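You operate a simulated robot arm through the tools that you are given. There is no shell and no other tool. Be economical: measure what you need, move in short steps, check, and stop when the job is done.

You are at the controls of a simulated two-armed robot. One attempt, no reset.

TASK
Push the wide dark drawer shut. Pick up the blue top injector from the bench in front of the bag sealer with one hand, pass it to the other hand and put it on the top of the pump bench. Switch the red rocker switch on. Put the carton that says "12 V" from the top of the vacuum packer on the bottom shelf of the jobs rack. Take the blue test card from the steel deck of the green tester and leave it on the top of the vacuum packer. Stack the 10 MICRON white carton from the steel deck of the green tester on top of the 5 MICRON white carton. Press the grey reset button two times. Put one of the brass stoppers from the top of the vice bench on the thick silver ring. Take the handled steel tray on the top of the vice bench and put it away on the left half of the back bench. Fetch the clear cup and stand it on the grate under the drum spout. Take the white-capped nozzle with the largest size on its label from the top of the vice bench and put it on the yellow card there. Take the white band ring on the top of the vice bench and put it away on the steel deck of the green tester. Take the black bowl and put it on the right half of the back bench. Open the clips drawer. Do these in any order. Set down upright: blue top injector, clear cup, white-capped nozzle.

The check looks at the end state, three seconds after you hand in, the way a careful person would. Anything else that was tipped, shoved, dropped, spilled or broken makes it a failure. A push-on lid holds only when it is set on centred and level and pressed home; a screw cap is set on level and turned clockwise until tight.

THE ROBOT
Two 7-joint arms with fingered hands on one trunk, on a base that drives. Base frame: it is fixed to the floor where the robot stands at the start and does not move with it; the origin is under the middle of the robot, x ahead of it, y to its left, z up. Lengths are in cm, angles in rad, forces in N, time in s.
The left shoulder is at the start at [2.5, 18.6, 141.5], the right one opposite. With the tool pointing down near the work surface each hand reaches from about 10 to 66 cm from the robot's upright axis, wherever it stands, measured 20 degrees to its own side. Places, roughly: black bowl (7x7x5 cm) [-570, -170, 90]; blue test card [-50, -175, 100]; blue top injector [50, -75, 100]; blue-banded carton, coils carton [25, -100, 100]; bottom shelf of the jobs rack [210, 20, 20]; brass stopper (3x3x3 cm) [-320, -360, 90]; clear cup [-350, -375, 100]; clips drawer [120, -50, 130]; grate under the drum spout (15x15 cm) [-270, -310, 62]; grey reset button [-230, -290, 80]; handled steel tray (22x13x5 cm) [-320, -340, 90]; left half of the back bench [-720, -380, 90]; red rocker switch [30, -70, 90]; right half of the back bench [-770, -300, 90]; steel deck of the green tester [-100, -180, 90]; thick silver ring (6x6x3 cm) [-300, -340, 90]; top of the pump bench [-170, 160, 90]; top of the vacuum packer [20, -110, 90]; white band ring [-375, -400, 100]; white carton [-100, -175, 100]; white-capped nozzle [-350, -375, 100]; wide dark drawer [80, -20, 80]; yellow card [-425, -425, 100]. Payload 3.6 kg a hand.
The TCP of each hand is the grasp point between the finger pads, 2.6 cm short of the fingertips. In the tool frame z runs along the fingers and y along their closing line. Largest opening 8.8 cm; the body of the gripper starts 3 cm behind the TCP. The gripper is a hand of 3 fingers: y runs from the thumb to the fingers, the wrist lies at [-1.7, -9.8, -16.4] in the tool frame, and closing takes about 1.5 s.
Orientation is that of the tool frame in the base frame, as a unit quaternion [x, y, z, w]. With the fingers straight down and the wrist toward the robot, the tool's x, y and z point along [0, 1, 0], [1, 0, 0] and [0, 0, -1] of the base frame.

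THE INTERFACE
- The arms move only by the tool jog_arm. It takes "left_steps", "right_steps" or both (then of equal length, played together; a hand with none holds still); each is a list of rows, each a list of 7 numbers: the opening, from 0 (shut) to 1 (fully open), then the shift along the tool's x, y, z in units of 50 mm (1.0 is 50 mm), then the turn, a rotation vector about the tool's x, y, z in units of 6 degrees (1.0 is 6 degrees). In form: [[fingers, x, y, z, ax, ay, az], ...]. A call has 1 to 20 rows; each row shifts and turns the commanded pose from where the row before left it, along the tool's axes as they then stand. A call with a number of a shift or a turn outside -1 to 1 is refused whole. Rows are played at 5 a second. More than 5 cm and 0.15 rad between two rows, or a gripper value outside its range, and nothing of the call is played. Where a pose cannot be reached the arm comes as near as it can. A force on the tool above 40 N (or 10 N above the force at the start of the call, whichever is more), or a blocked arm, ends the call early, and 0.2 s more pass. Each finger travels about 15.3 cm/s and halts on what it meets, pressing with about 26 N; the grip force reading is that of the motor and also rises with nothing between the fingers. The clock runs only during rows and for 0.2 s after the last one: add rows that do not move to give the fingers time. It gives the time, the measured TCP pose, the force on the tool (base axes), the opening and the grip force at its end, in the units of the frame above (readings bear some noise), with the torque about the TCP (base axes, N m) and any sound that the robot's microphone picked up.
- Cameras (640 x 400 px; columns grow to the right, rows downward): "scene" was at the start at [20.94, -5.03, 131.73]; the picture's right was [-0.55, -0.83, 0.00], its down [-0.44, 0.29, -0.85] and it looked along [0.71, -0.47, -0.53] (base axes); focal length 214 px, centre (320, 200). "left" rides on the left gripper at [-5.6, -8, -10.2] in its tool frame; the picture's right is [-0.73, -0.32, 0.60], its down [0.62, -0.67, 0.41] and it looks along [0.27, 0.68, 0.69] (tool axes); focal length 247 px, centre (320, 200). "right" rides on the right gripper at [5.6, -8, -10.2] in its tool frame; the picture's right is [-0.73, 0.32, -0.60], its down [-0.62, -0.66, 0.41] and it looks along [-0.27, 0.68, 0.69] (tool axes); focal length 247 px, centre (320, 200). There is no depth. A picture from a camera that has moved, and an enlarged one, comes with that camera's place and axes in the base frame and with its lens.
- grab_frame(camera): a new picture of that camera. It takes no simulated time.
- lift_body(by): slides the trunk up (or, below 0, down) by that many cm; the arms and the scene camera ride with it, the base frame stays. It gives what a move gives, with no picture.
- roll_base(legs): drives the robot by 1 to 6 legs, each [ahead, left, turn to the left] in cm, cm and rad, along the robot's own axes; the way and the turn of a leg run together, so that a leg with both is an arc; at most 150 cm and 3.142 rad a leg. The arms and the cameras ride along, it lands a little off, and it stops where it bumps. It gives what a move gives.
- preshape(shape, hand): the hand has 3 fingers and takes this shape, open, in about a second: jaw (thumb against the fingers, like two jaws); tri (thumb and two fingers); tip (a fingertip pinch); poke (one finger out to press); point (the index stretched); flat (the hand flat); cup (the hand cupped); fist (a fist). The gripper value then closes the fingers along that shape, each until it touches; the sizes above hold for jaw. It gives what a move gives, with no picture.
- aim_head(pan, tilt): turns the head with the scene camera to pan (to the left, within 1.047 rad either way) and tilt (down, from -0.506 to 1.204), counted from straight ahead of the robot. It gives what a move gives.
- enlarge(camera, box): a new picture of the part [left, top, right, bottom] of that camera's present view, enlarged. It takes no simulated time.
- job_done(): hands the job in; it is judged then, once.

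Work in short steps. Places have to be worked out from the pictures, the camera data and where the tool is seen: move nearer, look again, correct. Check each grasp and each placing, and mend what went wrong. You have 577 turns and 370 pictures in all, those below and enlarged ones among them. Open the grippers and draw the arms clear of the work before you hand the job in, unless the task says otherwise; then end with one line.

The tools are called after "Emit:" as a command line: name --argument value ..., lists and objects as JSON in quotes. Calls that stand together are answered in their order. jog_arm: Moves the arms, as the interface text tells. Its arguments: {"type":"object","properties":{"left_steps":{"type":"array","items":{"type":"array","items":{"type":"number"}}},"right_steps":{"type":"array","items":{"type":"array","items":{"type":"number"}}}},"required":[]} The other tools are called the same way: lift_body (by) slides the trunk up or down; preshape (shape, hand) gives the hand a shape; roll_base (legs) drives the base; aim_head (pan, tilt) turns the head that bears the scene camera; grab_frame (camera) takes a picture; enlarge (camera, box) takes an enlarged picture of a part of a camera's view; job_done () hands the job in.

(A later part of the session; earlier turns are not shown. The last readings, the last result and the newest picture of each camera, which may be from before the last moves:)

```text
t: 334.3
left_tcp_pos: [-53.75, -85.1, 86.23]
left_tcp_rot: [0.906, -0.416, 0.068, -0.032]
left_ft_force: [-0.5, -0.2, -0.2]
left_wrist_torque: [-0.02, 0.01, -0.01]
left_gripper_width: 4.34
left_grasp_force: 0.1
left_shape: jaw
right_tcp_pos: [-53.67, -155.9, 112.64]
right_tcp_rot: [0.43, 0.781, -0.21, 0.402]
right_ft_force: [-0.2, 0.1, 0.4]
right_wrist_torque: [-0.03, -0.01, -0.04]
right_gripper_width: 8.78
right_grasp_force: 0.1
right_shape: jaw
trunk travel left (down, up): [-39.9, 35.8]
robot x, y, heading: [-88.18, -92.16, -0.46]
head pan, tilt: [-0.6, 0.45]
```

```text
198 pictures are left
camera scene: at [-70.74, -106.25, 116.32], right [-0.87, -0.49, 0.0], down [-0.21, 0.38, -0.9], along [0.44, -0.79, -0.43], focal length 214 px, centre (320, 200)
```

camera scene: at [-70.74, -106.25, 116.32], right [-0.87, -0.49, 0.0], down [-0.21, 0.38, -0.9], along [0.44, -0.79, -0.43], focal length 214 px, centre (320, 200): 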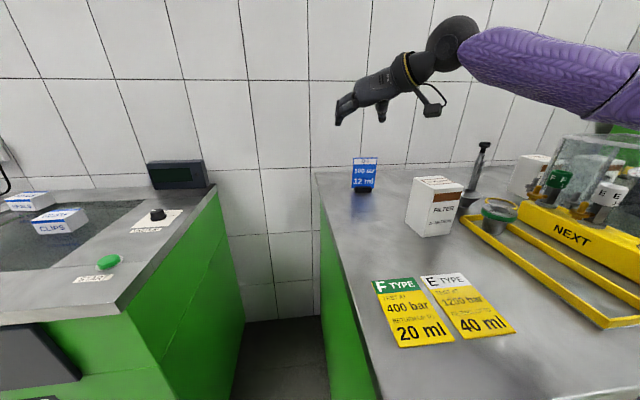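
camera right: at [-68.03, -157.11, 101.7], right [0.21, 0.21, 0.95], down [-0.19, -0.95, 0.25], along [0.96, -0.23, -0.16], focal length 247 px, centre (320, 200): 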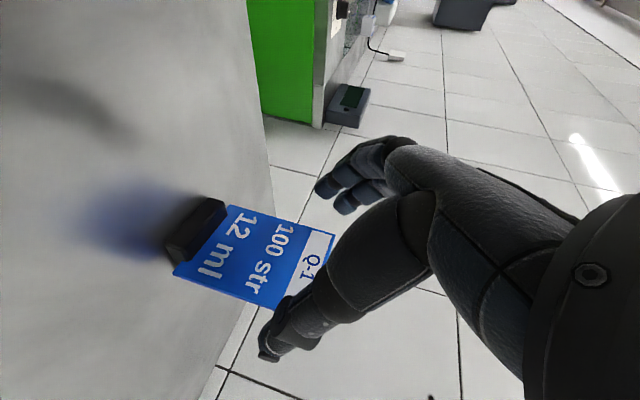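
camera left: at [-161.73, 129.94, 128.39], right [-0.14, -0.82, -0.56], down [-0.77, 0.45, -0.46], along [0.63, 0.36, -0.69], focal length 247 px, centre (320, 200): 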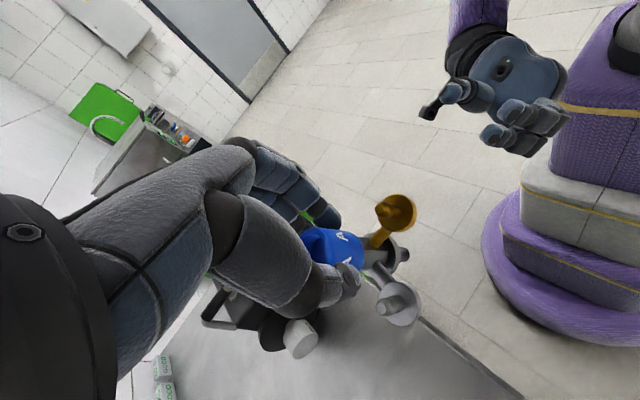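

Nothing moved. I'll stack the 10 MICRON carton first, which clears the way. Zooming on both cartons.

Emit:
enlarge --camera "scene" --box '[395, 130, 555, 250]'

```text
3.33 times, centred on (475, 190) of scene
camera zoom: at [-70.74, -106.25, 116.32], right [-0.87, -0.49, 0.0], down [-0.21, 0.38, -0.9], along [0.44, -0.79, -0.43], focal length 715 px, centre (-197, 233)
```

zoom: 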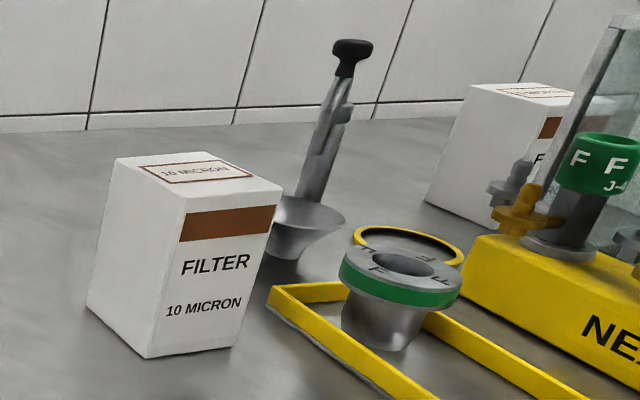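

The left hand's camera bracket would be on the free side, so I'll use the left hand here. I retract the right arm, back off, turn right and approach with the left shoulder forward.

Emit:
jog_arm --right_steps '[[1, 0.595, 0, -0.8, 0, 0, 0], [1, 0.595, 0, -0.8, 0, 0, 0], [1, 0.595, 0, -0.8, 0, 0, 0], [1, 0.595, 0, -0.8, 0, 0, 0], [1, 0.595, 0, -0.8, 0, 0, 0]]'

Emit:
roll_base --legs '[[-17.7, 9.3, 0], [0, 0, -1.0], [30, -28.3, 0]]'

Emit:
aim_head --pan 0.45 --tilt 0.45

Emit:
grab_frame --camera "scene"

```text
t: 335.5
left_tcp_pos: [-53.74, -85.16, 86.27]
left_tcp_rot: [0.906, -0.417, 0.069, -0.033]
left_ft_force: [-0.2, -0.4, 0.4]
left_wrist_torque: [0.0, -0.02, 0.0]
left_gripper_width: 4.37
left_grasp_force: 0.1
left_shape: jaw
right_tcp_pos: [-63.79, -138.92, 111.85]
right_tcp_rot: [0.43, 0.781, -0.208, 0.402]
right_ft_force: [0.5, 0.1, 0.2]
right_wrist_torque: [0.01, -0.02, 0.03]
right_gripper_width: 8.79
right_grasp_force: 0.2
right_shape: jaw
right hand out of reach, approached as far as the arm can: row 4, 5
trunk travel left (down, up): [-39.9, 35.8]
robot x, y, heading: [-88.45, -92.17, -0.463]
head pan, tilt: [-0.6, 0.45]
```

```text
t: 341.9
left_tcp_pos: [-100.5, -132.6, 86.16]
left_tcp_rot: [-0.598, 0.8, -0.058, 0.0]
left_ft_force: [-6.3, 13.5, 4.5]
left_wrist_torque: [-0.55, -0.35, 0.47]
left_gripper_width: 4.29
left_grasp_force: 0.0
left_shape: jaw
right_tcp_pos: [-150.38, -155.11, 112.03]
right_tcp_rot: [0.748, 0.485, -0.375, 0.256]
right_ft_force: [0.3, 1.1, 0.5]
right_wrist_torque: [-0.02, -0.02, -0.01]
right_gripper_width: 8.78
right_grasp_force: 0.0
right_shape: jaw
trunk travel left (down, up): [-39.9, 35.8]
robot x, y, heading: [-124.28, -108.64, -1.443]
head pan, tilt: [-0.6, 0.45]
stopped in leg 3: the force on the tool passed its limit at 44 N (the readings are from after the stop); the commanded pose is now the measured one
```

```text
t: 343.2
left_tcp_pos: [-100.49, -132.73, 86.07]
left_tcp_rot: [-0.599, 0.799, -0.061, 0.001]
left_ft_force: [-10.3, 21.4, 3.5]
left_wrist_torque: [-0.7, -0.43, 0.71]
left_gripper_width: 4.1
left_grasp_force: 0.0
left_shape: jaw
right_tcp_pos: [-150.41, -155.05, 111.94]
right_tcp_rot: [0.748, 0.484, -0.374, 0.258]
right_ft_force: [-0.4, -0.4, 0.1]
right_wrist_torque: [0.0, -0.01, -0.03]
right_gripper_width: 8.78
right_grasp_force: 0.1
right_shape: jaw
trunk travel left (down, up): [-39.9, 35.8]
robot x, y, heading: [-124.49, -109.51, -1.441]
head pan, tilt: [0.45, 0.45]
```

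```text
196 pictures are left
camera scene: at [-117.78, -130.71, 116.36], right [-0.84, -0.54, 0.0], down [-0.24, 0.36, -0.9], along [0.49, -0.76, -0.43], focal length 214 px, centre (320, 200)
```

scene: 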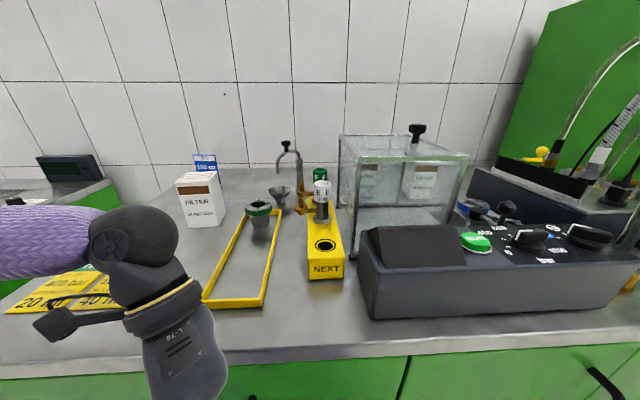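

The low left hand touched the tester front. I back off, raise it well above deck level, and zoom on the white cartons.

Emit:
roll_base --legs '[[-8, -5, 0]]'

Emit:
jog_arm --left_steps '[[0.5, 0, 0, -0.9, 0, 0, 0], [0.5, 0, 0, -0.9, 0, 0, 0], [0.5, 0, 0, -0.9, 0, 0, 0], [0.5, 0, 0, -0.9, 0, 0, 0], [0.5, 0, 0, -0.9, 0, 0, 0]]'

Emit:
enlarge --camera "scene" --box '[320, 110, 480, 240]'

```text
t: 344.4
left_tcp_pos: [-106.34, -125.55, 86.12]
left_tcp_rot: [-0.599, 0.798, -0.063, 0.0]
left_ft_force: [-0.3, 0.3, -0.3]
left_wrist_torque: [-0.02, 0.01, -0.01]
left_gripper_width: 4.34
left_grasp_force: 0.0
left_shape: jaw
right_tcp_pos: [-156.41, -147.9, 111.89]
right_tcp_rot: [0.747, 0.485, -0.375, 0.257]
right_ft_force: [0.2, -0.6, -0.4]
right_wrist_torque: [0.0, -0.04, 0.03]
right_gripper_width: 8.78
right_grasp_force: 0.0
right_shape: jaw
trunk travel left (down, up): [-39.9, 35.8]
robot x, y, heading: [-130.46, -101.59, -1.443]
head pan, tilt: [0.45, 0.45]
```

```text
t: 345.6
left_tcp_pos: [-107.86, -123.89, 108.41]
left_tcp_rot: [-0.598, 0.799, -0.062, 0.002]
left_ft_force: [-0.1, 0.6, 0.3]
left_wrist_torque: [0.0, 0.01, 0.01]
left_gripper_width: 4.38
left_grasp_force: 0.0
left_shape: jaw
left hand out of reach, approached as far as the arm can: row 5
right_tcp_pos: [-156.36, -147.98, 111.87]
right_tcp_rot: [0.749, 0.485, -0.373, 0.255]
right_ft_force: [0.3, 0.4, 0.2]
right_wrist_torque: [0.05, 0.03, 0.02]
right_gripper_width: 8.77
right_grasp_force: 0.0
right_shape: jaw
trunk travel left (down, up): [-39.9, 35.8]
robot x, y, heading: [-130.28, -101.92, -1.446]
head pan, tilt: [0.45, 0.45]
```

```text
3.08 times, centred on (400, 175) of scene
camera zoom: at [-123.65, -123.69, 116.3], right [-0.84, -0.55, 0.0], down [-0.24, 0.37, -0.9], along [0.49, -0.75, -0.44], focal length 660 px, centre (74, 277)
```

zoom: 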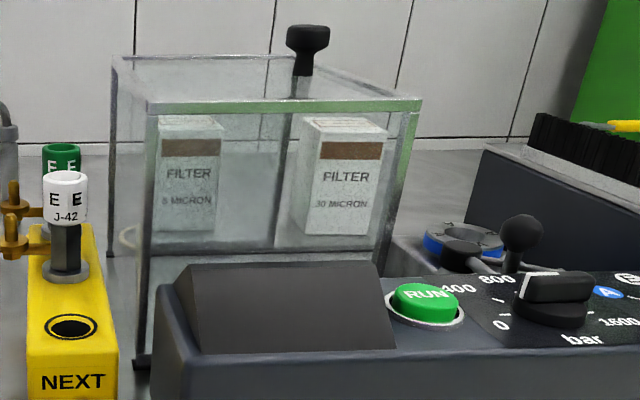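

Behind the glass hood stand "5 MICRON" (left) and "30 MICRON" (right). The stack spot is best reached with the left hand coming from the left, closing front-to-back. I turn the left hand accordingly.

Emit:
jog_arm --left_steps '[[0.5, 0, 0, 0, 0, 0, -1], [0.5, 0, 0, 0, 0, 0, -1], [0.5, 0, 0, 0, 0, 0, -1], [0.5, 0, 0, 0, 0, 0, -1], [0.5, 0, 0, 0, 0, 0, -1], [0.5, 0, 0, 0, 0, 0, -1], [0.5, 0, 0, 0, 0, 0, -1], [0.5, 0, 0, 0, 0, 0, -1], [0.5, 0, 0, 0, 0, 0, -1], [0.5, 0, 0, 0, 0, 0, -1], [0.8, 0, 0, 0, 0, 0, -1], [0.8, 0, 0, 0, 0, 0, -1], [0.8, 0, 0, 0, 0, 0, -1], [0.8, 0, 0, 0, 0, 0, -1], [0.8, 0, 0, 0, 0, 0, -1]]'

Emit:
jog_arm --left_steps '[[0.95, 0, 0, 0, 0, -1, 0], [0.95, 0, 0, 0, 0, -1, 0], [0.95, 0, 0, 0, 0, -1, 0], [0.95, 0, 0, 0, 0, -1, 0], [0.95, 0, 0, 0, 0, -1, 0], [0.95, 0, 0, 0, 0, -1, 0], [0.95, 0, 0, 0, 0, -1, 0]]'

Emit:
grab_frame --camera "scene"

```text
t: 348.8
left_tcp_pos: [-104.65, -137.32, 108.03]
left_tcp_rot: [0.988, -0.14, 0.044, 0.044]
left_ft_force: [0.3, 0.6, -0.3]
left_wrist_torque: [-0.01, 0.02, 0.01]
left_gripper_width: 6.99
left_grasp_force: 0.1
left_shape: jaw
left hand out of reach, approached as far as the arm can: row 1, 2, 3, 4, 5, 6, 7, 8, 9, 10, 11, 12, 13, 14, 15
right_tcp_pos: [-156.34, -147.9, 111.81]
right_tcp_rot: [0.748, 0.484, -0.374, 0.256]
right_ft_force: [0.2, 0.4, -0.5]
right_wrist_torque: [0.03, 0.01, 0.02]
right_gripper_width: 8.78
right_grasp_force: 0.1
right_shape: jaw
trunk travel left (down, up): [-39.9, 35.8]
robot x, y, heading: [-130.35, -101.59, -1.442]
head pan, tilt: [0.45, 0.45]
```

```text
t: 350.4
left_tcp_pos: [-104.66, -137.23, 108.06]
left_tcp_rot: [0.938, -0.148, -0.313, -0.008]
left_ft_force: [0.8, -0.3, -0.7]
left_wrist_torque: [0.04, 0.0, 0.02]
left_gripper_width: 8.36
left_grasp_force: 0.1
left_shape: jaw
right_tcp_pos: [-156.28, -148.0, 111.85]
right_tcp_rot: [0.748, 0.485, -0.375, 0.255]
right_ft_force: [-0.5, 0.1, -0.4]
right_wrist_torque: [-0.02, -0.03, 0.03]
right_gripper_width: 8.8
right_grasp_force: 0.0
right_shape: jaw
trunk travel left (down, up): [-39.9, 35.8]
robot x, y, heading: [-130.5, -101.44, -1.447]
head pan, tilt: [0.45, 0.45]
```

```text
194 pictures are left
camera scene: at [-123.61, -123.66, 116.3], right [-0.84, -0.55, 0.0], down [-0.24, 0.36, -0.9], along [0.49, -0.75, -0.44], focal length 214 px, centre (320, 200)
```

scene: 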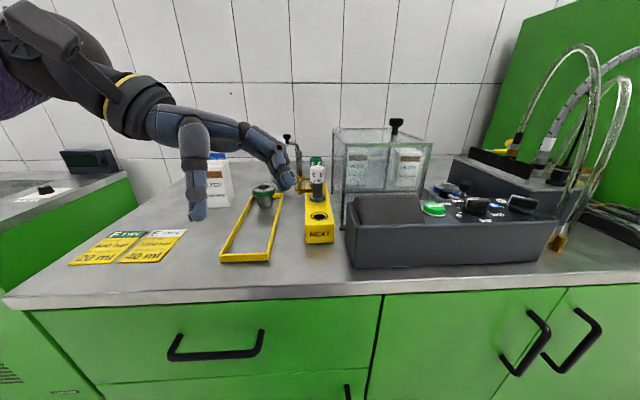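

The yaw only got partway; the arm needs more room. I rotate the remaining 54° about vertical while moving the hand slightly forward and left.

Emit:
jog_arm --left_steps '[[0.95, 0.2, 0.3, -0.2, -0.59, 0.08, -0.8], [0.95, 0.2, 0.3, -0.2, -0.59, 0.08, -0.8], [0.95, 0.2, 0.3, -0.2, -0.59, 0.08, -0.8], [0.95, 0.2, 0, -0.2, -0.59, 0.08, -0.8], [0.95, 0, 0, 0, -0.59, 0.08, -0.8], [0.95, 0, 0, 0, -0.59, 0.08, -0.8], [0.95, 0, 0, 0, -0.59, 0.08, -0.8], [0.95, 0, 0, 0, -0.59, 0.08, -0.8], [0.95, 0, 0, 0, -0.59, 0.08, -0.8]]'

Emit:
grab_frame --camera "scene"

```text
t: 352.4
left_tcp_pos: [-99.85, -142.33, 109.25]
left_tcp_rot: [0.904, 0.294, -0.28, 0.133]
left_ft_force: [-0.5, -0.5, 0.0]
left_wrist_torque: [0.0, 0.02, 0.01]
left_gripper_width: 8.35
left_grasp_force: 0.0
left_shape: jaw
right_tcp_pos: [-156.29, -147.98, 111.88]
right_tcp_rot: [0.748, 0.485, -0.373, 0.255]
right_ft_force: [-0.4, -0.5, 0.3]
right_wrist_torque: [0.04, 0.02, 0.0]
right_gripper_width: 8.76
right_grasp_force: 0.1
right_shape: jaw
trunk travel left (down, up): [-39.9, 35.8]
robot x, y, heading: [-130.81, -101.71, -1.449]
head pan, tilt: [0.45, 0.45]
```

```text
193 pictures are left
camera scene: at [-123.64, -123.68, 116.3], right [-0.84, -0.55, 0.0], down [-0.24, 0.37, -0.9], along [0.49, -0.75, -0.44], focal length 214 px, centre (320, 200)
```

scene: 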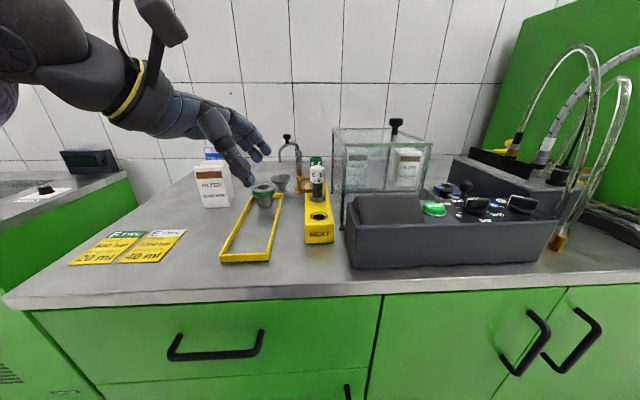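

Orientation is right now (closing line front-to-back, pointing right-down). I shift the base left 12 cm and bring the hand above-left of the 10 MICRON carton.

Emit:
roll_base --legs '[[0, 12, 0]]'

Emit:
jog_arm --left_steps '[[1, 0, 0, -0.8, 0, 0, 0], [1, 0.4, 0.66, 0, 0, 0, 0], [1, 0.4, 0.66, 0, 0, 0, 0], [1, 0.4, 0.66, 0, 0, 0, 0], [1, 0.4, 0.66, 0, 0, 0, 0], [1, 0.4, 0.66, 0, 0, 0, 0], [1, 0.4, 0.6, 0, 0, 0, 0]]'

Emit:
enlarge --camera "scene" --box '[130, 80, 350, 240]'

Emit:
grab_frame --camera "left"

```text
t: 353.6
left_tcp_pos: [-87.86, -140.85, 109.17]
left_tcp_rot: [0.904, 0.292, -0.282, 0.134]
left_ft_force: [0.7, -0.5, -0.9]
left_wrist_torque: [-0.02, 0.06, 0.0]
left_gripper_width: 8.35
left_grasp_force: 0.1
left_shape: jaw
right_tcp_pos: [-144.29, -146.49, 111.99]
right_tcp_rot: [0.748, 0.485, -0.374, 0.255]
right_ft_force: [0.0, 0.2, -0.2]
right_wrist_torque: [-0.01, 0.04, -0.04]
right_gripper_width: 8.78
right_grasp_force: 0.0
right_shape: jaw
trunk travel left (down, up): [-39.9, 35.8]
robot x, y, heading: [-118.96, -99.79, -1.447]
head pan, tilt: [0.45, 0.45]
```

```text
t: 355.2
left_tcp_pos: [-66.5, -149.37, 106.95]
left_tcp_rot: [0.904, 0.293, -0.281, 0.134]
left_ft_force: [0.2, -0.3, 0.3]
left_wrist_torque: [0.01, 0.02, 0.01]
left_gripper_width: 8.78
left_grasp_force: 0.0
left_shape: jaw
right_tcp_pos: [-144.38, -146.44, 111.75]
right_tcp_rot: [0.748, 0.485, -0.374, 0.256]
right_ft_force: [0.4, -0.1, 0.6]
right_wrist_torque: [0.02, 0.04, -0.01]
right_gripper_width: 8.79
right_grasp_force: 0.1
right_shape: jaw
trunk travel left (down, up): [-39.9, 35.8]
robot x, y, heading: [-118.74, -100.0, -1.444]
head pan, tilt: [0.45, 0.45]
```

```text
2.50 times, centred on (240, 160) of scene
camera zoom: at [-111.7, -122.18, 116.29], right [-0.84, -0.55, 0.0], down [-0.24, 0.37, -0.9], along [0.49, -0.75, -0.44], focal length 536 px, centre (520, 300)
```

zoom: 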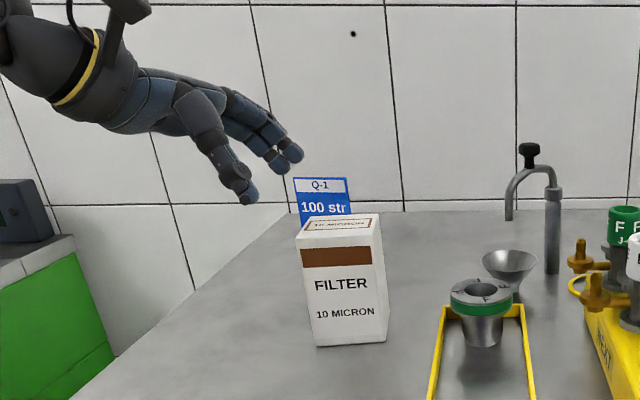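

```text
191 pictures are left
camera left: at [-70.66, -141.34, 117.81], right [-0.94, -0.32, -0.08], down [-0.16, 0.64, -0.75], along [0.29, -0.69, -0.66], focal length 247 px, centre (320, 200)
```

left: 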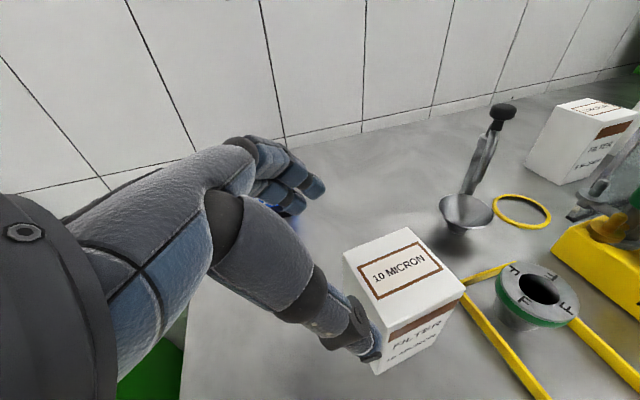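

Carton centre [-71.8, -153.1], top z 100.9, aligned with the hand. I advance 11.8 cm along the fingers and close.

Emit:
jog_arm --left_steps '[[1, 0.12, -0.2, 0.2, 0, 0, 0], [1, 0, 0, 0.7, 0, 0, 0], [1, 0, 0, 0.7, 0, 0, 0], [1, 0, 0, 0.75, 0, 0, 0], [0, 0, 0, 0, 0, 0, 0], [0, 0, 0, 0, 0, 0, 0], [0, 0, 0, 0, 0, 0, 0], [0, 0, 0, 0, 0, 0, 0]]'

Emit:
enlarge --camera "scene" --box '[130, 80, 350, 240]'

```text
t: 357.0
left_tcp_pos: [-71.61, -153.1, 98.08]
left_tcp_rot: [0.902, 0.29, -0.283, 0.148]
left_ft_force: [11.8, 0.9, 35.7]
left_wrist_torque: [-0.42, -0.62, 0.36]
left_gripper_width: 6.16
left_grasp_force: 25.8
left_shape: jaw
right_tcp_pos: [-144.42, -146.15, 112.06]
right_tcp_rot: [0.748, 0.485, -0.374, 0.257]
right_ft_force: [0.5, -0.4, 0.0]
right_wrist_torque: [0.01, -0.01, -0.03]
right_gripper_width: 8.8
right_grasp_force: 0.0
right_shape: jaw
trunk travel left (down, up): [-39.9, 35.8]
robot x, y, heading: [-118.79, -100.08, -1.448]
head pan, tilt: [0.45, 0.45]
```

```text
2.50 times, centred on (240, 160) of scene
camera zoom: at [-111.83, -121.88, 116.38], right [-0.84, -0.55, 0.0], down [-0.24, 0.36, -0.9], along [0.49, -0.76, -0.43], focal length 536 px, centre (520, 300)
```

zoom: 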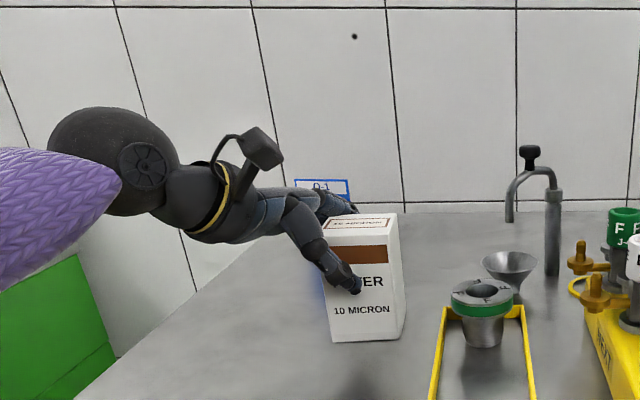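

Gripped at 6.2 cm (palm lightly on its edge). I lift it straight up 22 cm and check the hold.

Emit:
jog_arm --left_steps '[[0, -0.3, 0.04, -0.4, 0, 0, 0], [0, -0.58, 0.076, -0.8, 0, 0, 0], [0, -0.58, 0.076, -0.8, 0, 0, 0], [0, -0.58, 0.076, -0.8, 0, 0, 0], [0, -0.58, 0.076, -0.8, 0, 0, 0]]'

Emit:
grab_frame --camera "scene"

Emit:
grab_frame --camera "left"

```text
t: 358.2
left_tcp_pos: [-71.9, -152.89, 119.42]
left_tcp_rot: [0.905, 0.292, -0.279, 0.133]
left_ft_force: [-0.4, 1.2, -2.9]
left_wrist_torque: [0.0, 0.0, -0.02]
left_gripper_width: 6.08
left_grasp_force: 25.5
left_shape: jaw
right_tcp_pos: [-144.4, -146.44, 111.82]
right_tcp_rot: [0.748, 0.484, -0.375, 0.256]
right_ft_force: [1.5, 0.4, 0.2]
right_wrist_torque: [0.04, -0.01, 0.02]
right_gripper_width: 8.81
right_grasp_force: 0.0
right_shape: jaw
trunk travel left (down, up): [-39.9, 35.8]
robot x, y, heading: [-119.03, -100.02, -1.448]
head pan, tilt: [0.45, 0.45]
```

```text
189 pictures are left
camera scene: at [-111.74, -122.18, 116.29], right [-0.84, -0.55, 0.0], down [-0.24, 0.37, -0.9], along [0.49, -0.75, -0.44], focal length 214 px, centre (320, 200)
```

scene: 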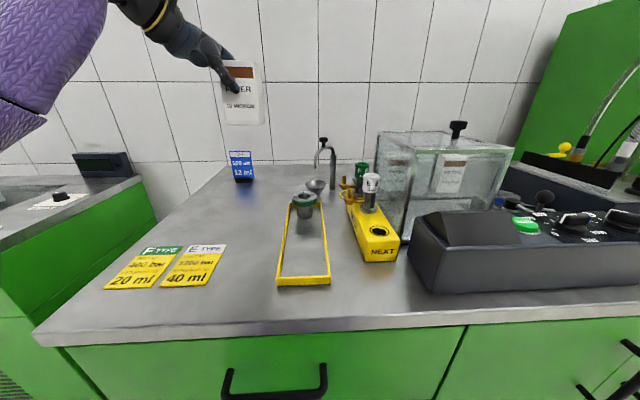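

```text
188 pictures are left
camera left: at [-76.01, -145.02, 130.33], right [-0.94, -0.32, -0.08], down [-0.16, 0.64, -0.75], along [0.29, -0.69, -0.66], focal length 247 px, centre (320, 200)
```

left: 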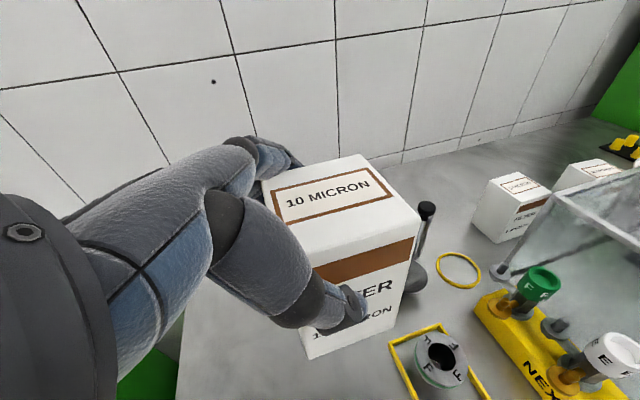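

Held level. From this camera the 5 MICRON top centre is near [-95.5, -187, 101]. I move the base 8 cm forward then 37 cm right, carrying the carton above everything (base z≈111).

Emit:
roll_base --legs '[[7, 3.9, 0], [17.8, -32.4, 0]]'

Emit:
grab_frame --camera "left"

Emit:
grab_frame --camera "scene"

```text
t: 361.2
left_tcp_pos: [-96.89, -181.36, 119.4]
left_tcp_rot: [0.905, 0.292, -0.28, 0.134]
left_ft_force: [0.0, -0.1, -2.1]
left_wrist_torque: [0.07, -0.02, -0.02]
left_gripper_width: 6.05
left_grasp_force: 26.4
left_shape: jaw
right_tcp_pos: [-169.51, -174.82, 111.82]
right_tcp_rot: [0.749, 0.485, -0.373, 0.255]
right_ft_force: [0.5, -0.7, -0.8]
right_wrist_torque: [-0.01, 0.01, 0.0]
right_gripper_width: 8.79
right_grasp_force: 0.1
right_shape: jaw
trunk travel left (down, up): [-39.9, 35.8]
robot x, y, heading: [-143.91, -128.44, -1.444]
head pan, tilt: [0.45, 0.45]
```

```text
187 pictures are left
camera left: at [-101.13, -173.45, 130.31], right [-0.94, -0.32, -0.08], down [-0.16, 0.64, -0.75], along [0.29, -0.69, -0.66], focal length 247 px, centre (320, 200)
```

left: 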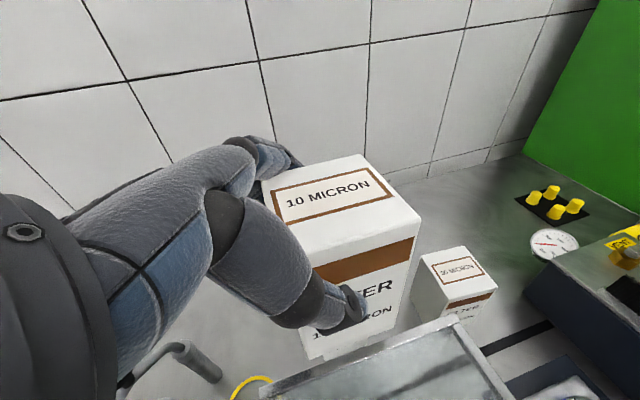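

```text
186 pictures are left
camera scene: at [-136.85, -150.56, 116.29], right [-0.84, -0.54, 0.0], down [-0.24, 0.37, -0.9], along [0.49, -0.75, -0.44], focal length 214 px, centre (320, 200)
```

scene: 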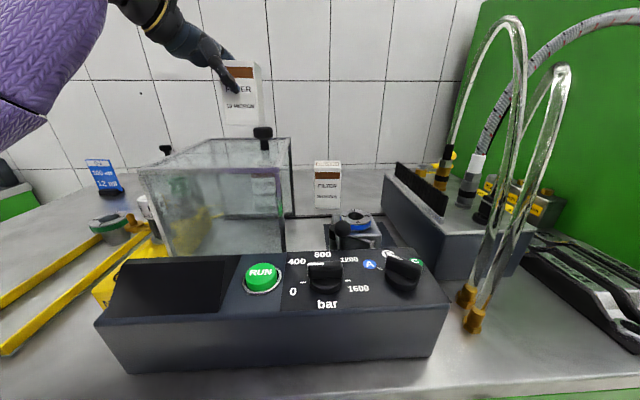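

The hand needs 5.7 cm more forward. I move there, lower 6 cm and verify from both cameras.

Emit:
jog_arm --left_steps '[[0, -0.03, 0.54, 0.07, 0, 0, 0], [0, -0.03, 0.54, 0.07, 0, 0, 0], [0, 0.35, -0.045, 0.48, 0, 0, 0], [0, 0.35, -0.045, 0.48, 0, 0, 0]]'

Emit:
grab_frame --camera "left"

Emit:
enlarge --camera "scene" --box '[130, 60, 370, 240]'

```text
t: 362.2
left_tcp_pos: [-93.91, -186.16, 113.31]
left_tcp_rot: [0.905, 0.292, -0.281, 0.134]
left_ft_force: [-0.2, 0.6, -1.8]
left_wrist_torque: [0.02, -0.03, -0.03]
left_gripper_width: 6.07
left_grasp_force: 26.0
left_shape: jaw
right_tcp_pos: [-169.53, -174.88, 111.9]
right_tcp_rot: [0.749, 0.485, -0.373, 0.254]
right_ft_force: [0.0, 0.6, -0.6]
right_wrist_torque: [-0.02, -0.02, -0.03]
right_gripper_width: 8.77
right_grasp_force: 0.1
right_shape: jaw
trunk travel left (down, up): [-39.9, 35.8]
robot x, y, heading: [-143.85, -128.37, -1.444]
head pan, tilt: [0.45, 0.45]
```

```text
185 pictures are left
camera left: at [-98.3, -178.15, 124.33], right [-0.94, -0.32, -0.08], down [-0.16, 0.64, -0.75], along [0.29, -0.69, -0.66], focal length 247 px, centre (320, 200)
```

left: 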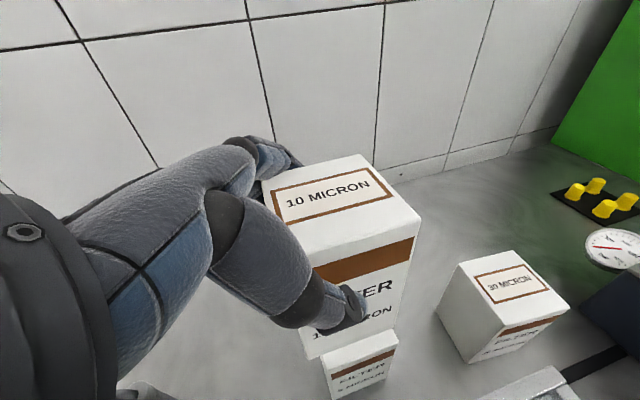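

```text
2.22 times, centred on (250, 150) of scene
camera zoom: at [-136.78, -150.53, 116.29], right [-0.84, -0.54, 0.0], down [-0.24, 0.37, -0.9], along [0.49, -0.76, -0.44], focal length 477 px, centre (476, 311)
```

zoom: 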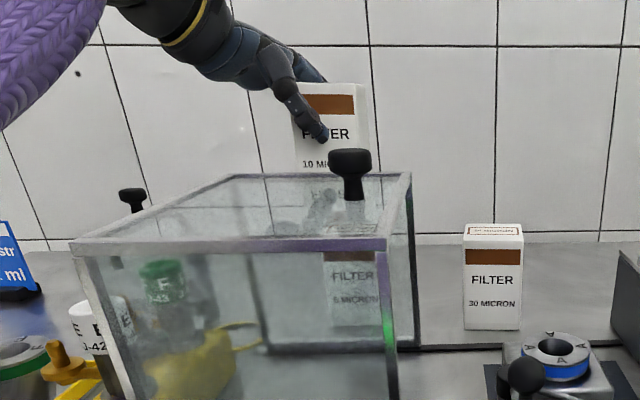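

The held carton is almost exactly above: I shift 0.7 cm forward and right, lower 3.2 cm, then finely until contact.

Emit:
jog_arm --left_steps '[[0, -0.11, 0.136, 0.093, 0, 0, 0], [0, 0.187, -0.024, 0.256, 0, 0, 0], [0, 0.187, -0.024, 0.256, 0, 0, 0]]'

Emit:
enlarge --camera "left" --box '[220, 140, 480, 400]'

Emit:
enlarge --camera "scene" --box '[220, 80, 320, 220]'

```text
t: 363.0
left_tcp_pos: [-94.22, -187.08, 110.27]
left_tcp_rot: [0.904, 0.292, -0.281, 0.134]
left_ft_force: [0.4, 0.0, -2.0]
left_wrist_torque: [0.03, -0.01, 0.0]
left_gripper_width: 6.05
left_grasp_force: 26.6
left_shape: jaw
right_tcp_pos: [-169.47, -174.76, 111.79]
right_tcp_rot: [0.749, 0.485, -0.374, 0.255]
right_ft_force: [-0.7, 0.1, -0.2]
right_wrist_torque: [-0.01, 0.0, -0.01]
right_gripper_width: 8.78
right_grasp_force: 0.1
right_shape: jaw
trunk travel left (down, up): [-39.9, 35.8]
robot x, y, heading: [-143.58, -128.55, -1.447]
head pan, tilt: [0.45, 0.45]
```

```text
1.54 times, centred on (350, 270) of left
camera zoom: at [-98.46, -179.14, 121.19], right [-0.94, -0.32, -0.08], down [-0.16, 0.64, -0.75], along [0.29, -0.69, -0.66], focal length 380 px, centre (274, 92)
```

zoom: 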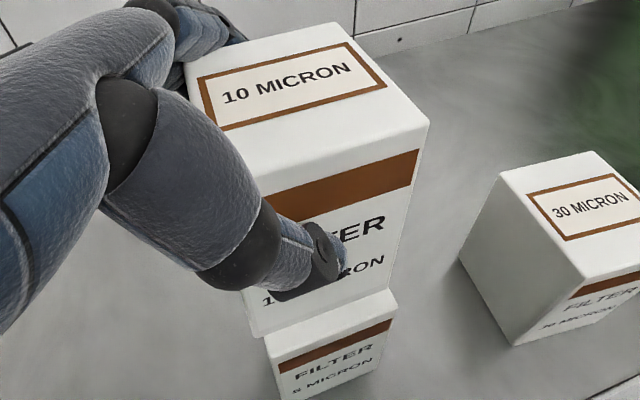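

```text
2.86 times, centred on (270, 150) of scene
camera zoom: at [-136.78, -150.54, 116.29], right [-0.84, -0.54, 0.0], down [-0.24, 0.37, -0.9], along [0.49, -0.76, -0.44], focal length 613 px, centre (463, 343)
```

zoom: 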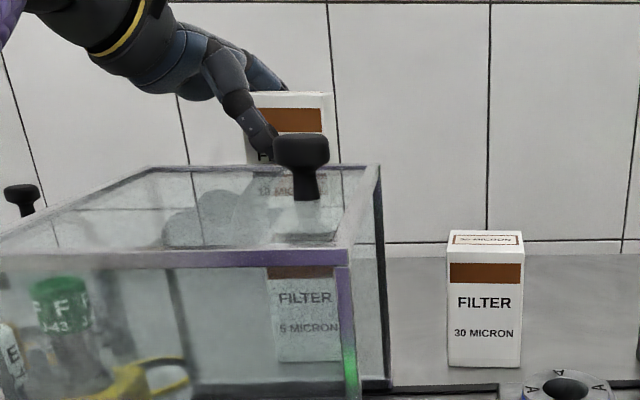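

Alignment is within half a centimetre. I shift 0.4 cm right and lower to contact.

Emit:
jog_arm --left_steps '[[0, -0.066, 0, 0.048, 0, 0, 0], [0, 0.094, -0.012, 0.128, 0, 0, 0], [0, 0.047, -0.006, 0.064, 0, 0, 0], [0, 0, 0, 0, 0, 0, 0]]'

Emit:
jog_arm --left_steps '[[0, 0.035, -0.005, 0.048, 0, 0, 0], [0, 0, 0, 0, 0, 0, 0]]'

```text
t: 364.0
left_tcp_pos: [-94.56, -187.38, 109.43]
left_tcp_rot: [0.904, 0.292, -0.28, 0.135]
left_ft_force: [0.6, 0.4, 6.1]
left_wrist_torque: [-0.23, -0.02, -0.01]
left_gripper_width: 6.06
left_grasp_force: 25.8
left_shape: jaw
right_tcp_pos: [-169.46, -174.73, 111.81]
right_tcp_rot: [0.748, 0.484, -0.374, 0.257]
right_ft_force: [-0.9, -0.1, 0.0]
right_wrist_torque: [-0.02, -0.01, -0.02]
right_gripper_width: 8.79
right_grasp_force: 0.1
right_shape: jaw
trunk travel left (down, up): [-39.9, 35.8]
robot x, y, heading: [-144.07, -128.04, -1.449]
head pan, tilt: [0.45, 0.45]
```

```text
t: 364.6
left_tcp_pos: [-94.54, -187.09, 109.2]
left_tcp_rot: [0.904, 0.291, -0.28, 0.139]
left_ft_force: [0.4, 0.1, 17.9]
left_wrist_torque: [-0.53, -0.25, 0.05]
left_gripper_width: 6.08
left_grasp_force: 26.0
left_shape: jaw
right_tcp_pos: [-169.58, -174.46, 111.93]
right_tcp_rot: [0.748, 0.484, -0.374, 0.256]
right_ft_force: [-0.2, 0.9, -0.2]
right_wrist_torque: [-0.04, 0.0, -0.01]
right_gripper_width: 8.76
right_grasp_force: 0.1
right_shape: jaw
trunk travel left (down, up): [-39.9, 35.8]
robot x, y, heading: [-143.79, -128.44, -1.447]
head pan, tilt: [0.45, 0.45]
```

Contact made. I open just a little (glass close behind) and withdraw up-left.

Emit:
jog_arm --left_steps '[[0, -0.03, 0.004, -0.04, 0, 0, 0], [0.8, 0, 0, 0, 0, 0, 0], [0.8, 0, 0, 0, 0, 0, 0], [0.8, 0, 0, -0.4, 0, 0, 0], [0.8, 0, 0, -0.6, 0, 0, 0], [0.8, 0, 0, -0.8, 0, 0, 0], [0.8, 0, 0, -0.8, 0, 0, 0]]'

Emit:
grab_frame --camera "left"

```text
t: 366.2
left_tcp_pos: [-88.97, -181.98, 119.55]
left_tcp_rot: [0.905, 0.292, -0.28, 0.134]
left_ft_force: [0.7, 0.2, 0.5]
left_wrist_torque: [0.03, 0.03, -0.01]
left_gripper_width: 7.05
left_grasp_force: 0.1
left_shape: jaw
right_tcp_pos: [-169.49, -174.68, 111.78]
right_tcp_rot: [0.748, 0.485, -0.374, 0.255]
right_ft_force: [0.5, -0.6, -0.3]
right_wrist_torque: [-0.02, -0.01, 0.03]
right_gripper_width: 8.76
right_grasp_force: 0.0
right_shape: jaw
trunk travel left (down, up): [-39.9, 35.8]
robot x, y, heading: [-143.59, -128.29, -1.446]
head pan, tilt: [0.45, 0.45]
```

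```text
181 pictures are left
camera left: at [-93.12, -173.97, 130.5], right [-0.94, -0.32, -0.08], down [-0.16, 0.64, -0.75], along [0.29, -0.69, -0.66], focal length 247 px, centre (320, 200)
```

left: 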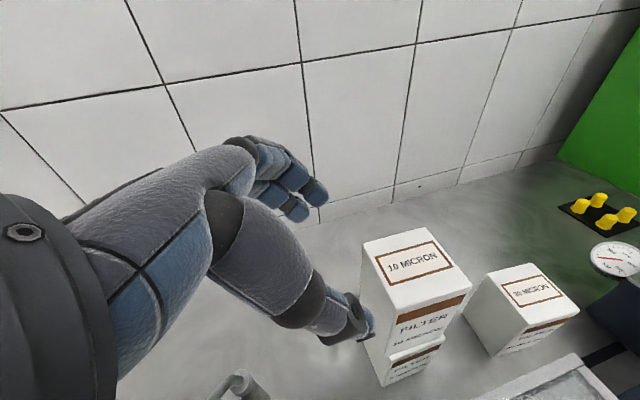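

Stacked cleanly. Now the test card with the same hand: I drive left, turn a bit more, and bring the hand over the card.

Emit:
roll_base --legs '[[-21.6, 43.4, 0], [0, 0, -0.2]]'

Emit:
lift_body --by -8

Emit:
jog_arm --left_steps '[[0.5, 0, 0, 0, -0.5, 0.07, -0.68], [0.5, 0, 0, 0, -0.5, 0.07, -0.68], [0.5, 0, 0, 0, 0, 0, 0]]'

Emit:
grab_frame --camera "left"

Emit:
aim_head --pan 0.9 --tilt 0.45

Emit:
grab_frame --camera "scene"

```text
t: 369.9
left_tcp_pos: [-60.63, -165.2, 119.61]
left_tcp_rot: [0.93, 0.198, -0.292, 0.103]
left_ft_force: [0.5, -0.5, -0.3]
left_wrist_torque: [0.01, 0.01, 0.01]
left_gripper_width: 7.04
left_grasp_force: 0.1
left_shape: jaw
right_tcp_pos: [-138.04, -141.72, 111.84]
right_tcp_rot: [0.794, 0.405, -0.398, 0.216]
right_ft_force: [0.1, 0.7, 0.3]
right_wrist_torque: [-0.02, 0.0, -0.02]
right_gripper_width: 8.77
right_grasp_force: 0.0
right_shape: jaw
trunk travel left (down, up): [-39.9, 35.8]
robot x, y, heading: [-103.61, -101.54, -1.65]
head pan, tilt: [0.45, 0.45]
```

```text
t: 371.0
left_tcp_pos: [-60.48, -165.22, 111.62]
left_tcp_rot: [0.93, 0.199, -0.292, 0.106]
left_ft_force: [-0.6, -0.7, 0.6]
left_wrist_torque: [0.01, 0.02, -0.03]
left_gripper_width: 7.07
left_grasp_force: 0.1
left_shape: jaw
right_tcp_pos: [-138.12, -142.92, 101.92]
right_tcp_rot: [0.799, 0.415, -0.386, 0.199]
right_ft_force: [1.2, 0.1, 0.0]
right_wrist_torque: [0.0, 0.05, 0.04]
right_gripper_width: 8.77
right_grasp_force: 0.0
right_shape: jaw
trunk travel left (down, up): [-31.9, 43.8]
robot x, y, heading: [-103.46, -101.65, -1.655]
head pan, tilt: [0.45, 0.45]
```

```text
t: 371.8
left_tcp_pos: [-60.53, -165.24, 111.56]
left_tcp_rot: [0.909, 0.28, -0.281, 0.131]
left_ft_force: [0.0, -0.1, -0.6]
left_wrist_torque: [0.03, 0.02, 0.01]
left_gripper_width: 4.47
left_grasp_force: 0.2
left_shape: jaw
right_tcp_pos: [-138.14, -142.94, 101.89]
right_tcp_rot: [0.799, 0.415, -0.386, 0.199]
right_ft_force: [-0.2, 0.6, 0.1]
right_wrist_torque: [0.0, 0.03, 0.02]
right_gripper_width: 8.77
right_grasp_force: 0.0
right_shape: jaw
trunk travel left (down, up): [-31.9, 43.8]
robot x, y, heading: [-103.29, -101.27, -1.653]
head pan, tilt: [0.45, 0.45]
```

```text
180 pictures are left
camera left: at [-64.57, -157.13, 122.47], right [-0.95, -0.3, -0.08], down [-0.14, 0.65, -0.75], along [0.28, -0.7, -0.66], focal length 247 px, centre (320, 200)
```

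left: 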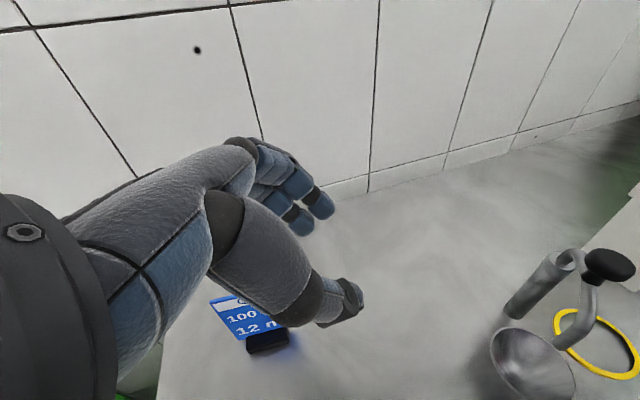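

```text
t: 372.7
left_tcp_pos: [-60.61, -165.23, 111.66]
left_tcp_rot: [0.909, 0.28, -0.281, 0.13]
left_ft_force: [-0.5, 0.6, -0.1]
left_wrist_torque: [0.02, -0.01, 0.02]
left_gripper_width: 4.46
left_grasp_force: 0.0
left_shape: jaw
right_tcp_pos: [-138.17, -143.1, 102.06]
right_tcp_rot: [0.8, 0.414, -0.387, 0.198]
right_ft_force: [0.1, 0.3, -0.1]
right_wrist_torque: [-0.07, 0.0, -0.02]
right_gripper_width: 8.79
right_grasp_force: 0.0
right_shape: jaw
trunk travel left (down, up): [-31.9, 43.8]
robot x, y, heading: [-103.73, -101.69, -1.649]
head pan, tilt: [0.901, 0.45]
```

```text
179 pictures are left
camera scene: at [-97.71, -123.37, 107.72], right [-0.68, -0.73, 0.0], down [-0.32, 0.3, -0.9], along [0.66, -0.61, -0.44], focal length 214 px, centre (320, 200)
```

scene: 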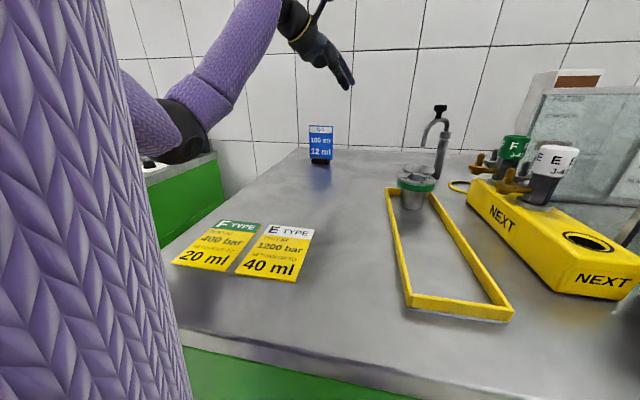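

Card at [-52.5, -165.4]. I shift left-down to line up above its left edge, then approach along the fingers.

Emit:
jog_arm --left_steps '[[0.5, 0.69, 0.19, 0, 0, 0, 0], [0.5, 0.69, 0.19, 0, 0, 0, 0], [0.5, 0.69, 0.19, 0, 0, 0, 0], [0.5, 0.67, 0.19, 0, 0, 0, 0], [0.5, 0, 0, 0.6, 0, 0, 0]]'

Emit:
grab_frame --camera "left"

Emit:
enlarge --camera "scene" --box '[260, 80, 400, 190]'

```text
t: 373.9
left_tcp_pos: [-50.31, -163.59, 101.41]
left_tcp_rot: [0.908, 0.279, -0.282, 0.131]
left_ft_force: [-0.2, 0.6, 0.7]
left_wrist_torque: [-0.03, 0.02, 0.0]
left_gripper_width: 4.43
left_grasp_force: 0.0
left_shape: jaw
right_tcp_pos: [-138.02, -143.13, 101.91]
right_tcp_rot: [0.8, 0.415, -0.386, 0.199]
right_ft_force: [0.1, -0.3, 0.0]
right_wrist_torque: [0.0, -0.01, -0.02]
right_gripper_width: 8.78
right_grasp_force: 0.1
right_shape: jaw
trunk travel left (down, up): [-31.9, 43.8]
robot x, y, heading: [-103.74, -101.96, -1.649]
head pan, tilt: [0.901, 0.45]
```

```text
178 pictures are left
camera left: at [-54.3, -155.39, 112.3], right [-0.95, -0.3, -0.08], down [-0.14, 0.65, -0.75], along [0.27, -0.7, -0.66], focal length 247 px, centre (320, 200)
```

left: 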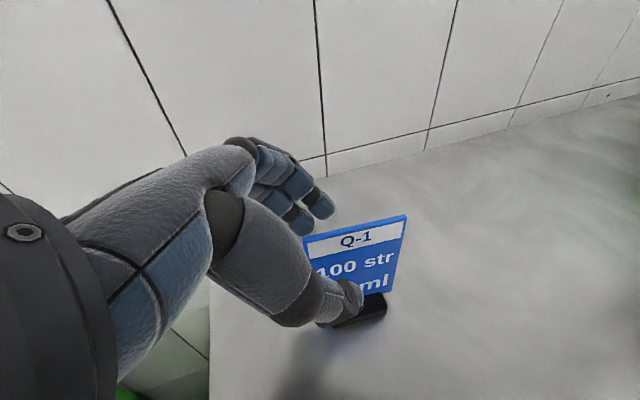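

```text
3.64 times, centred on (330, 135) of scene
camera zoom: at [-97.73, -123.4, 107.71], right [-0.68, -0.73, 0.0], down [-0.32, 0.3, -0.9], along [0.66, -0.61, -0.44], focal length 780 px, centre (284, 436)
```

zoom: 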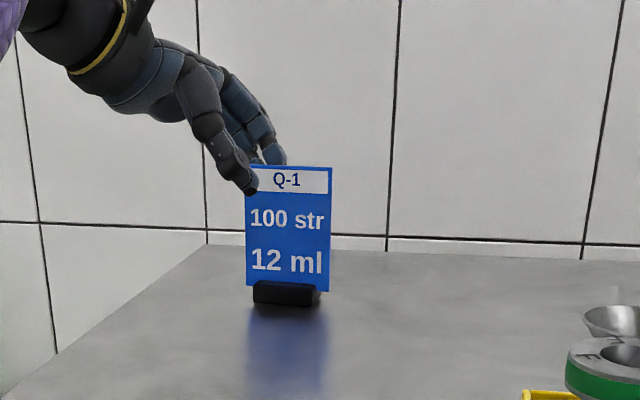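

The thumb is in front and the fingers behind the card. I advance 3.5 cm and close.

Emit:
jog_arm --left_steps '[[0.5, 0, 0, 0.4, 0, 0, 0], [0.5, 0, 0, 0.3, 0, 0, 0], [0, 0, 0, 0, 0, 0, 0], [0, 0, 0, 0, 0, 0, 0], [0, 0, 0, 0, 0, 0, 0], [0, 0, 0, 0, 0, 0, 0], [0, 0, 0, 0, 0, 0, 0]]'

Emit:
enlarge --camera "scene" --box '[260, 80, 400, 190]'

```text
t: 375.5
left_tcp_pos: [-51.76, -164.94, 98.62]
left_tcp_rot: [0.909, 0.279, -0.281, 0.13]
left_ft_force: [-0.4, -0.2, -1.3]
left_wrist_torque: [0.02, -0.04, 0.03]
left_gripper_width: 0.0
left_grasp_force: 26.2
left_shape: jaw
right_tcp_pos: [-138.09, -142.89, 101.89]
right_tcp_rot: [0.799, 0.415, -0.387, 0.198]
right_ft_force: [0.9, -0.8, -0.7]
right_wrist_torque: [-0.02, -0.01, -0.03]
right_gripper_width: 8.77
right_grasp_force: 0.1
right_shape: jaw
trunk travel left (down, up): [-31.9, 43.8]
robot x, y, heading: [-103.5, -101.76, -1.653]
head pan, tilt: [0.901, 0.45]
```

```text
3.64 times, centred on (330, 135) of scene
camera zoom: at [-97.7, -123.37, 107.72], right [-0.68, -0.73, 0.0], down [-0.32, 0.3, -0.9], along [0.66, -0.61, -0.44], focal length 780 px, centre (284, 436)
```

zoom: 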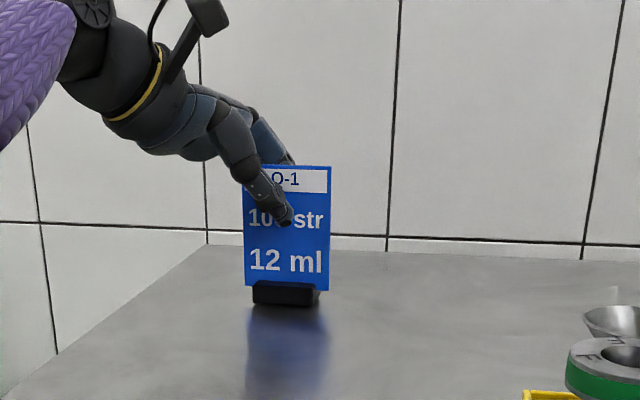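

Emit:
jog_arm --left_steps '[[0, -0.35, 0.05, -0.48, 0, 0, 0], [0, -0.58, 0.076, -0.8, 0, 0, 0], [0, -0.58, 0.076, -0.8, 0, 0, 0]]'

Emit:
grab_frame --camera "scene"

```text
t: 376.3
left_tcp_pos: [-51.87, -164.79, 111.71]
left_tcp_rot: [0.909, 0.28, -0.281, 0.13]
left_ft_force: [0.2, 0.3, -0.8]
left_wrist_torque: [-0.02, 0.0, 0.0]
left_gripper_width: 0.02
left_grasp_force: 26.0
left_shape: jaw
right_tcp_pos: [-138.02, -143.04, 102.03]
right_tcp_rot: [0.799, 0.416, -0.386, 0.198]
right_ft_force: [0.0, 0.0, 0.5]
right_wrist_torque: [0.0, -0.03, 0.0]
right_gripper_width: 8.78
right_grasp_force: 0.1
right_shape: jaw
trunk travel left (down, up): [-31.9, 43.8]
robot x, y, heading: [-103.65, -101.69, -1.646]
head pan, tilt: [0.901, 0.45]
```

```text
175 pictures are left
camera scene: at [-97.74, -123.35, 107.73], right [-0.68, -0.73, 0.0], down [-0.32, 0.3, -0.9], along [0.66, -0.61, -0.43], focal length 214 px, centre (320, 200)
```

scene: 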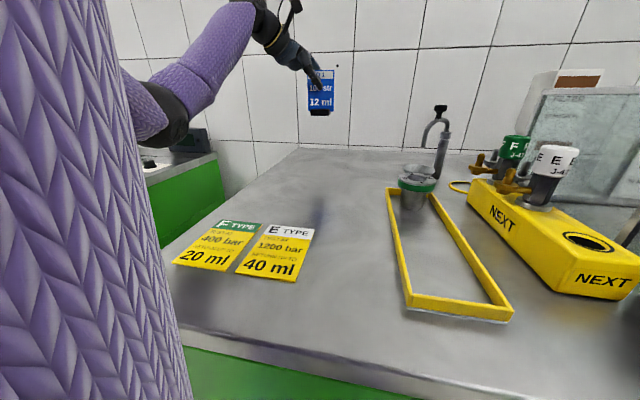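

The card is up with its foot. I carry it in the same posture to the vacuum packer, over a free part of its top.

Emit:
roll_base --legs '[[-75.6, 60.8, 0]]'

Emit:
grab_frame --camera "scene"

Emit:
grab_frame --camera "left"

```text
t: 381.4
left_tcp_pos: [14.63, -94.42, 111.79]
left_tcp_rot: [0.908, 0.281, -0.282, 0.131]
left_ft_force: [-0.3, 0.0, -0.3]
left_wrist_torque: [0.02, 0.04, 0.01]
left_gripper_width: 0.0
left_grasp_force: 25.5
left_shape: jaw
right_tcp_pos: [-71.75, -72.66, 102.02]
right_tcp_rot: [0.8, 0.415, -0.386, 0.198]
right_ft_force: [-0.3, 0.3, 0.2]
right_wrist_torque: [0.02, 0.03, 0.02]
right_gripper_width: 8.78
right_grasp_force: 0.1
right_shape: jaw
trunk travel left (down, up): [-31.9, 43.8]
robot x, y, heading: [-36.84, -30.85, -1.646]
head pan, tilt: [0.901, 0.45]
```

```text
174 pictures are left
camera scene: at [-31.32, -52.99, 107.72], right [-0.68, -0.73, 0.0], down [-0.32, 0.3, -0.9], along [0.66, -0.61, -0.44], focal length 214 px, centre (320, 200)
```

scene: 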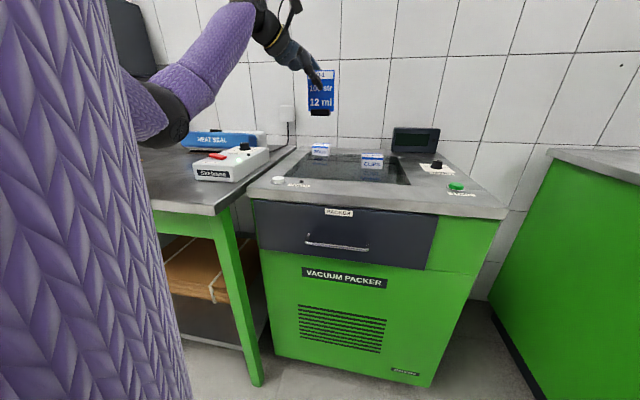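

```text
173 pictures are left
camera left: at [10.6, -86.35, 122.51], right [-0.95, -0.3, -0.08], down [-0.14, 0.65, -0.75], along [0.28, -0.7, -0.66], focal length 247 px, centre (320, 200)
```

left: 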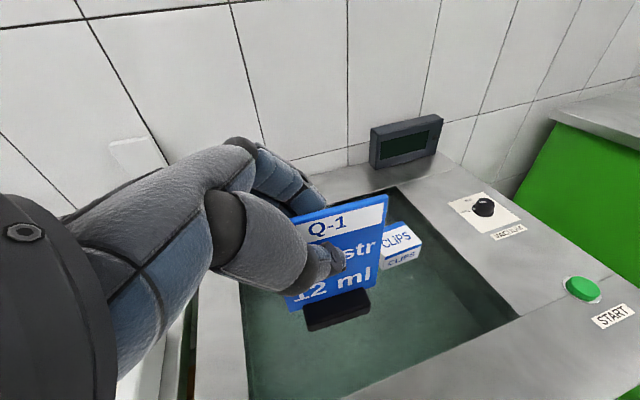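

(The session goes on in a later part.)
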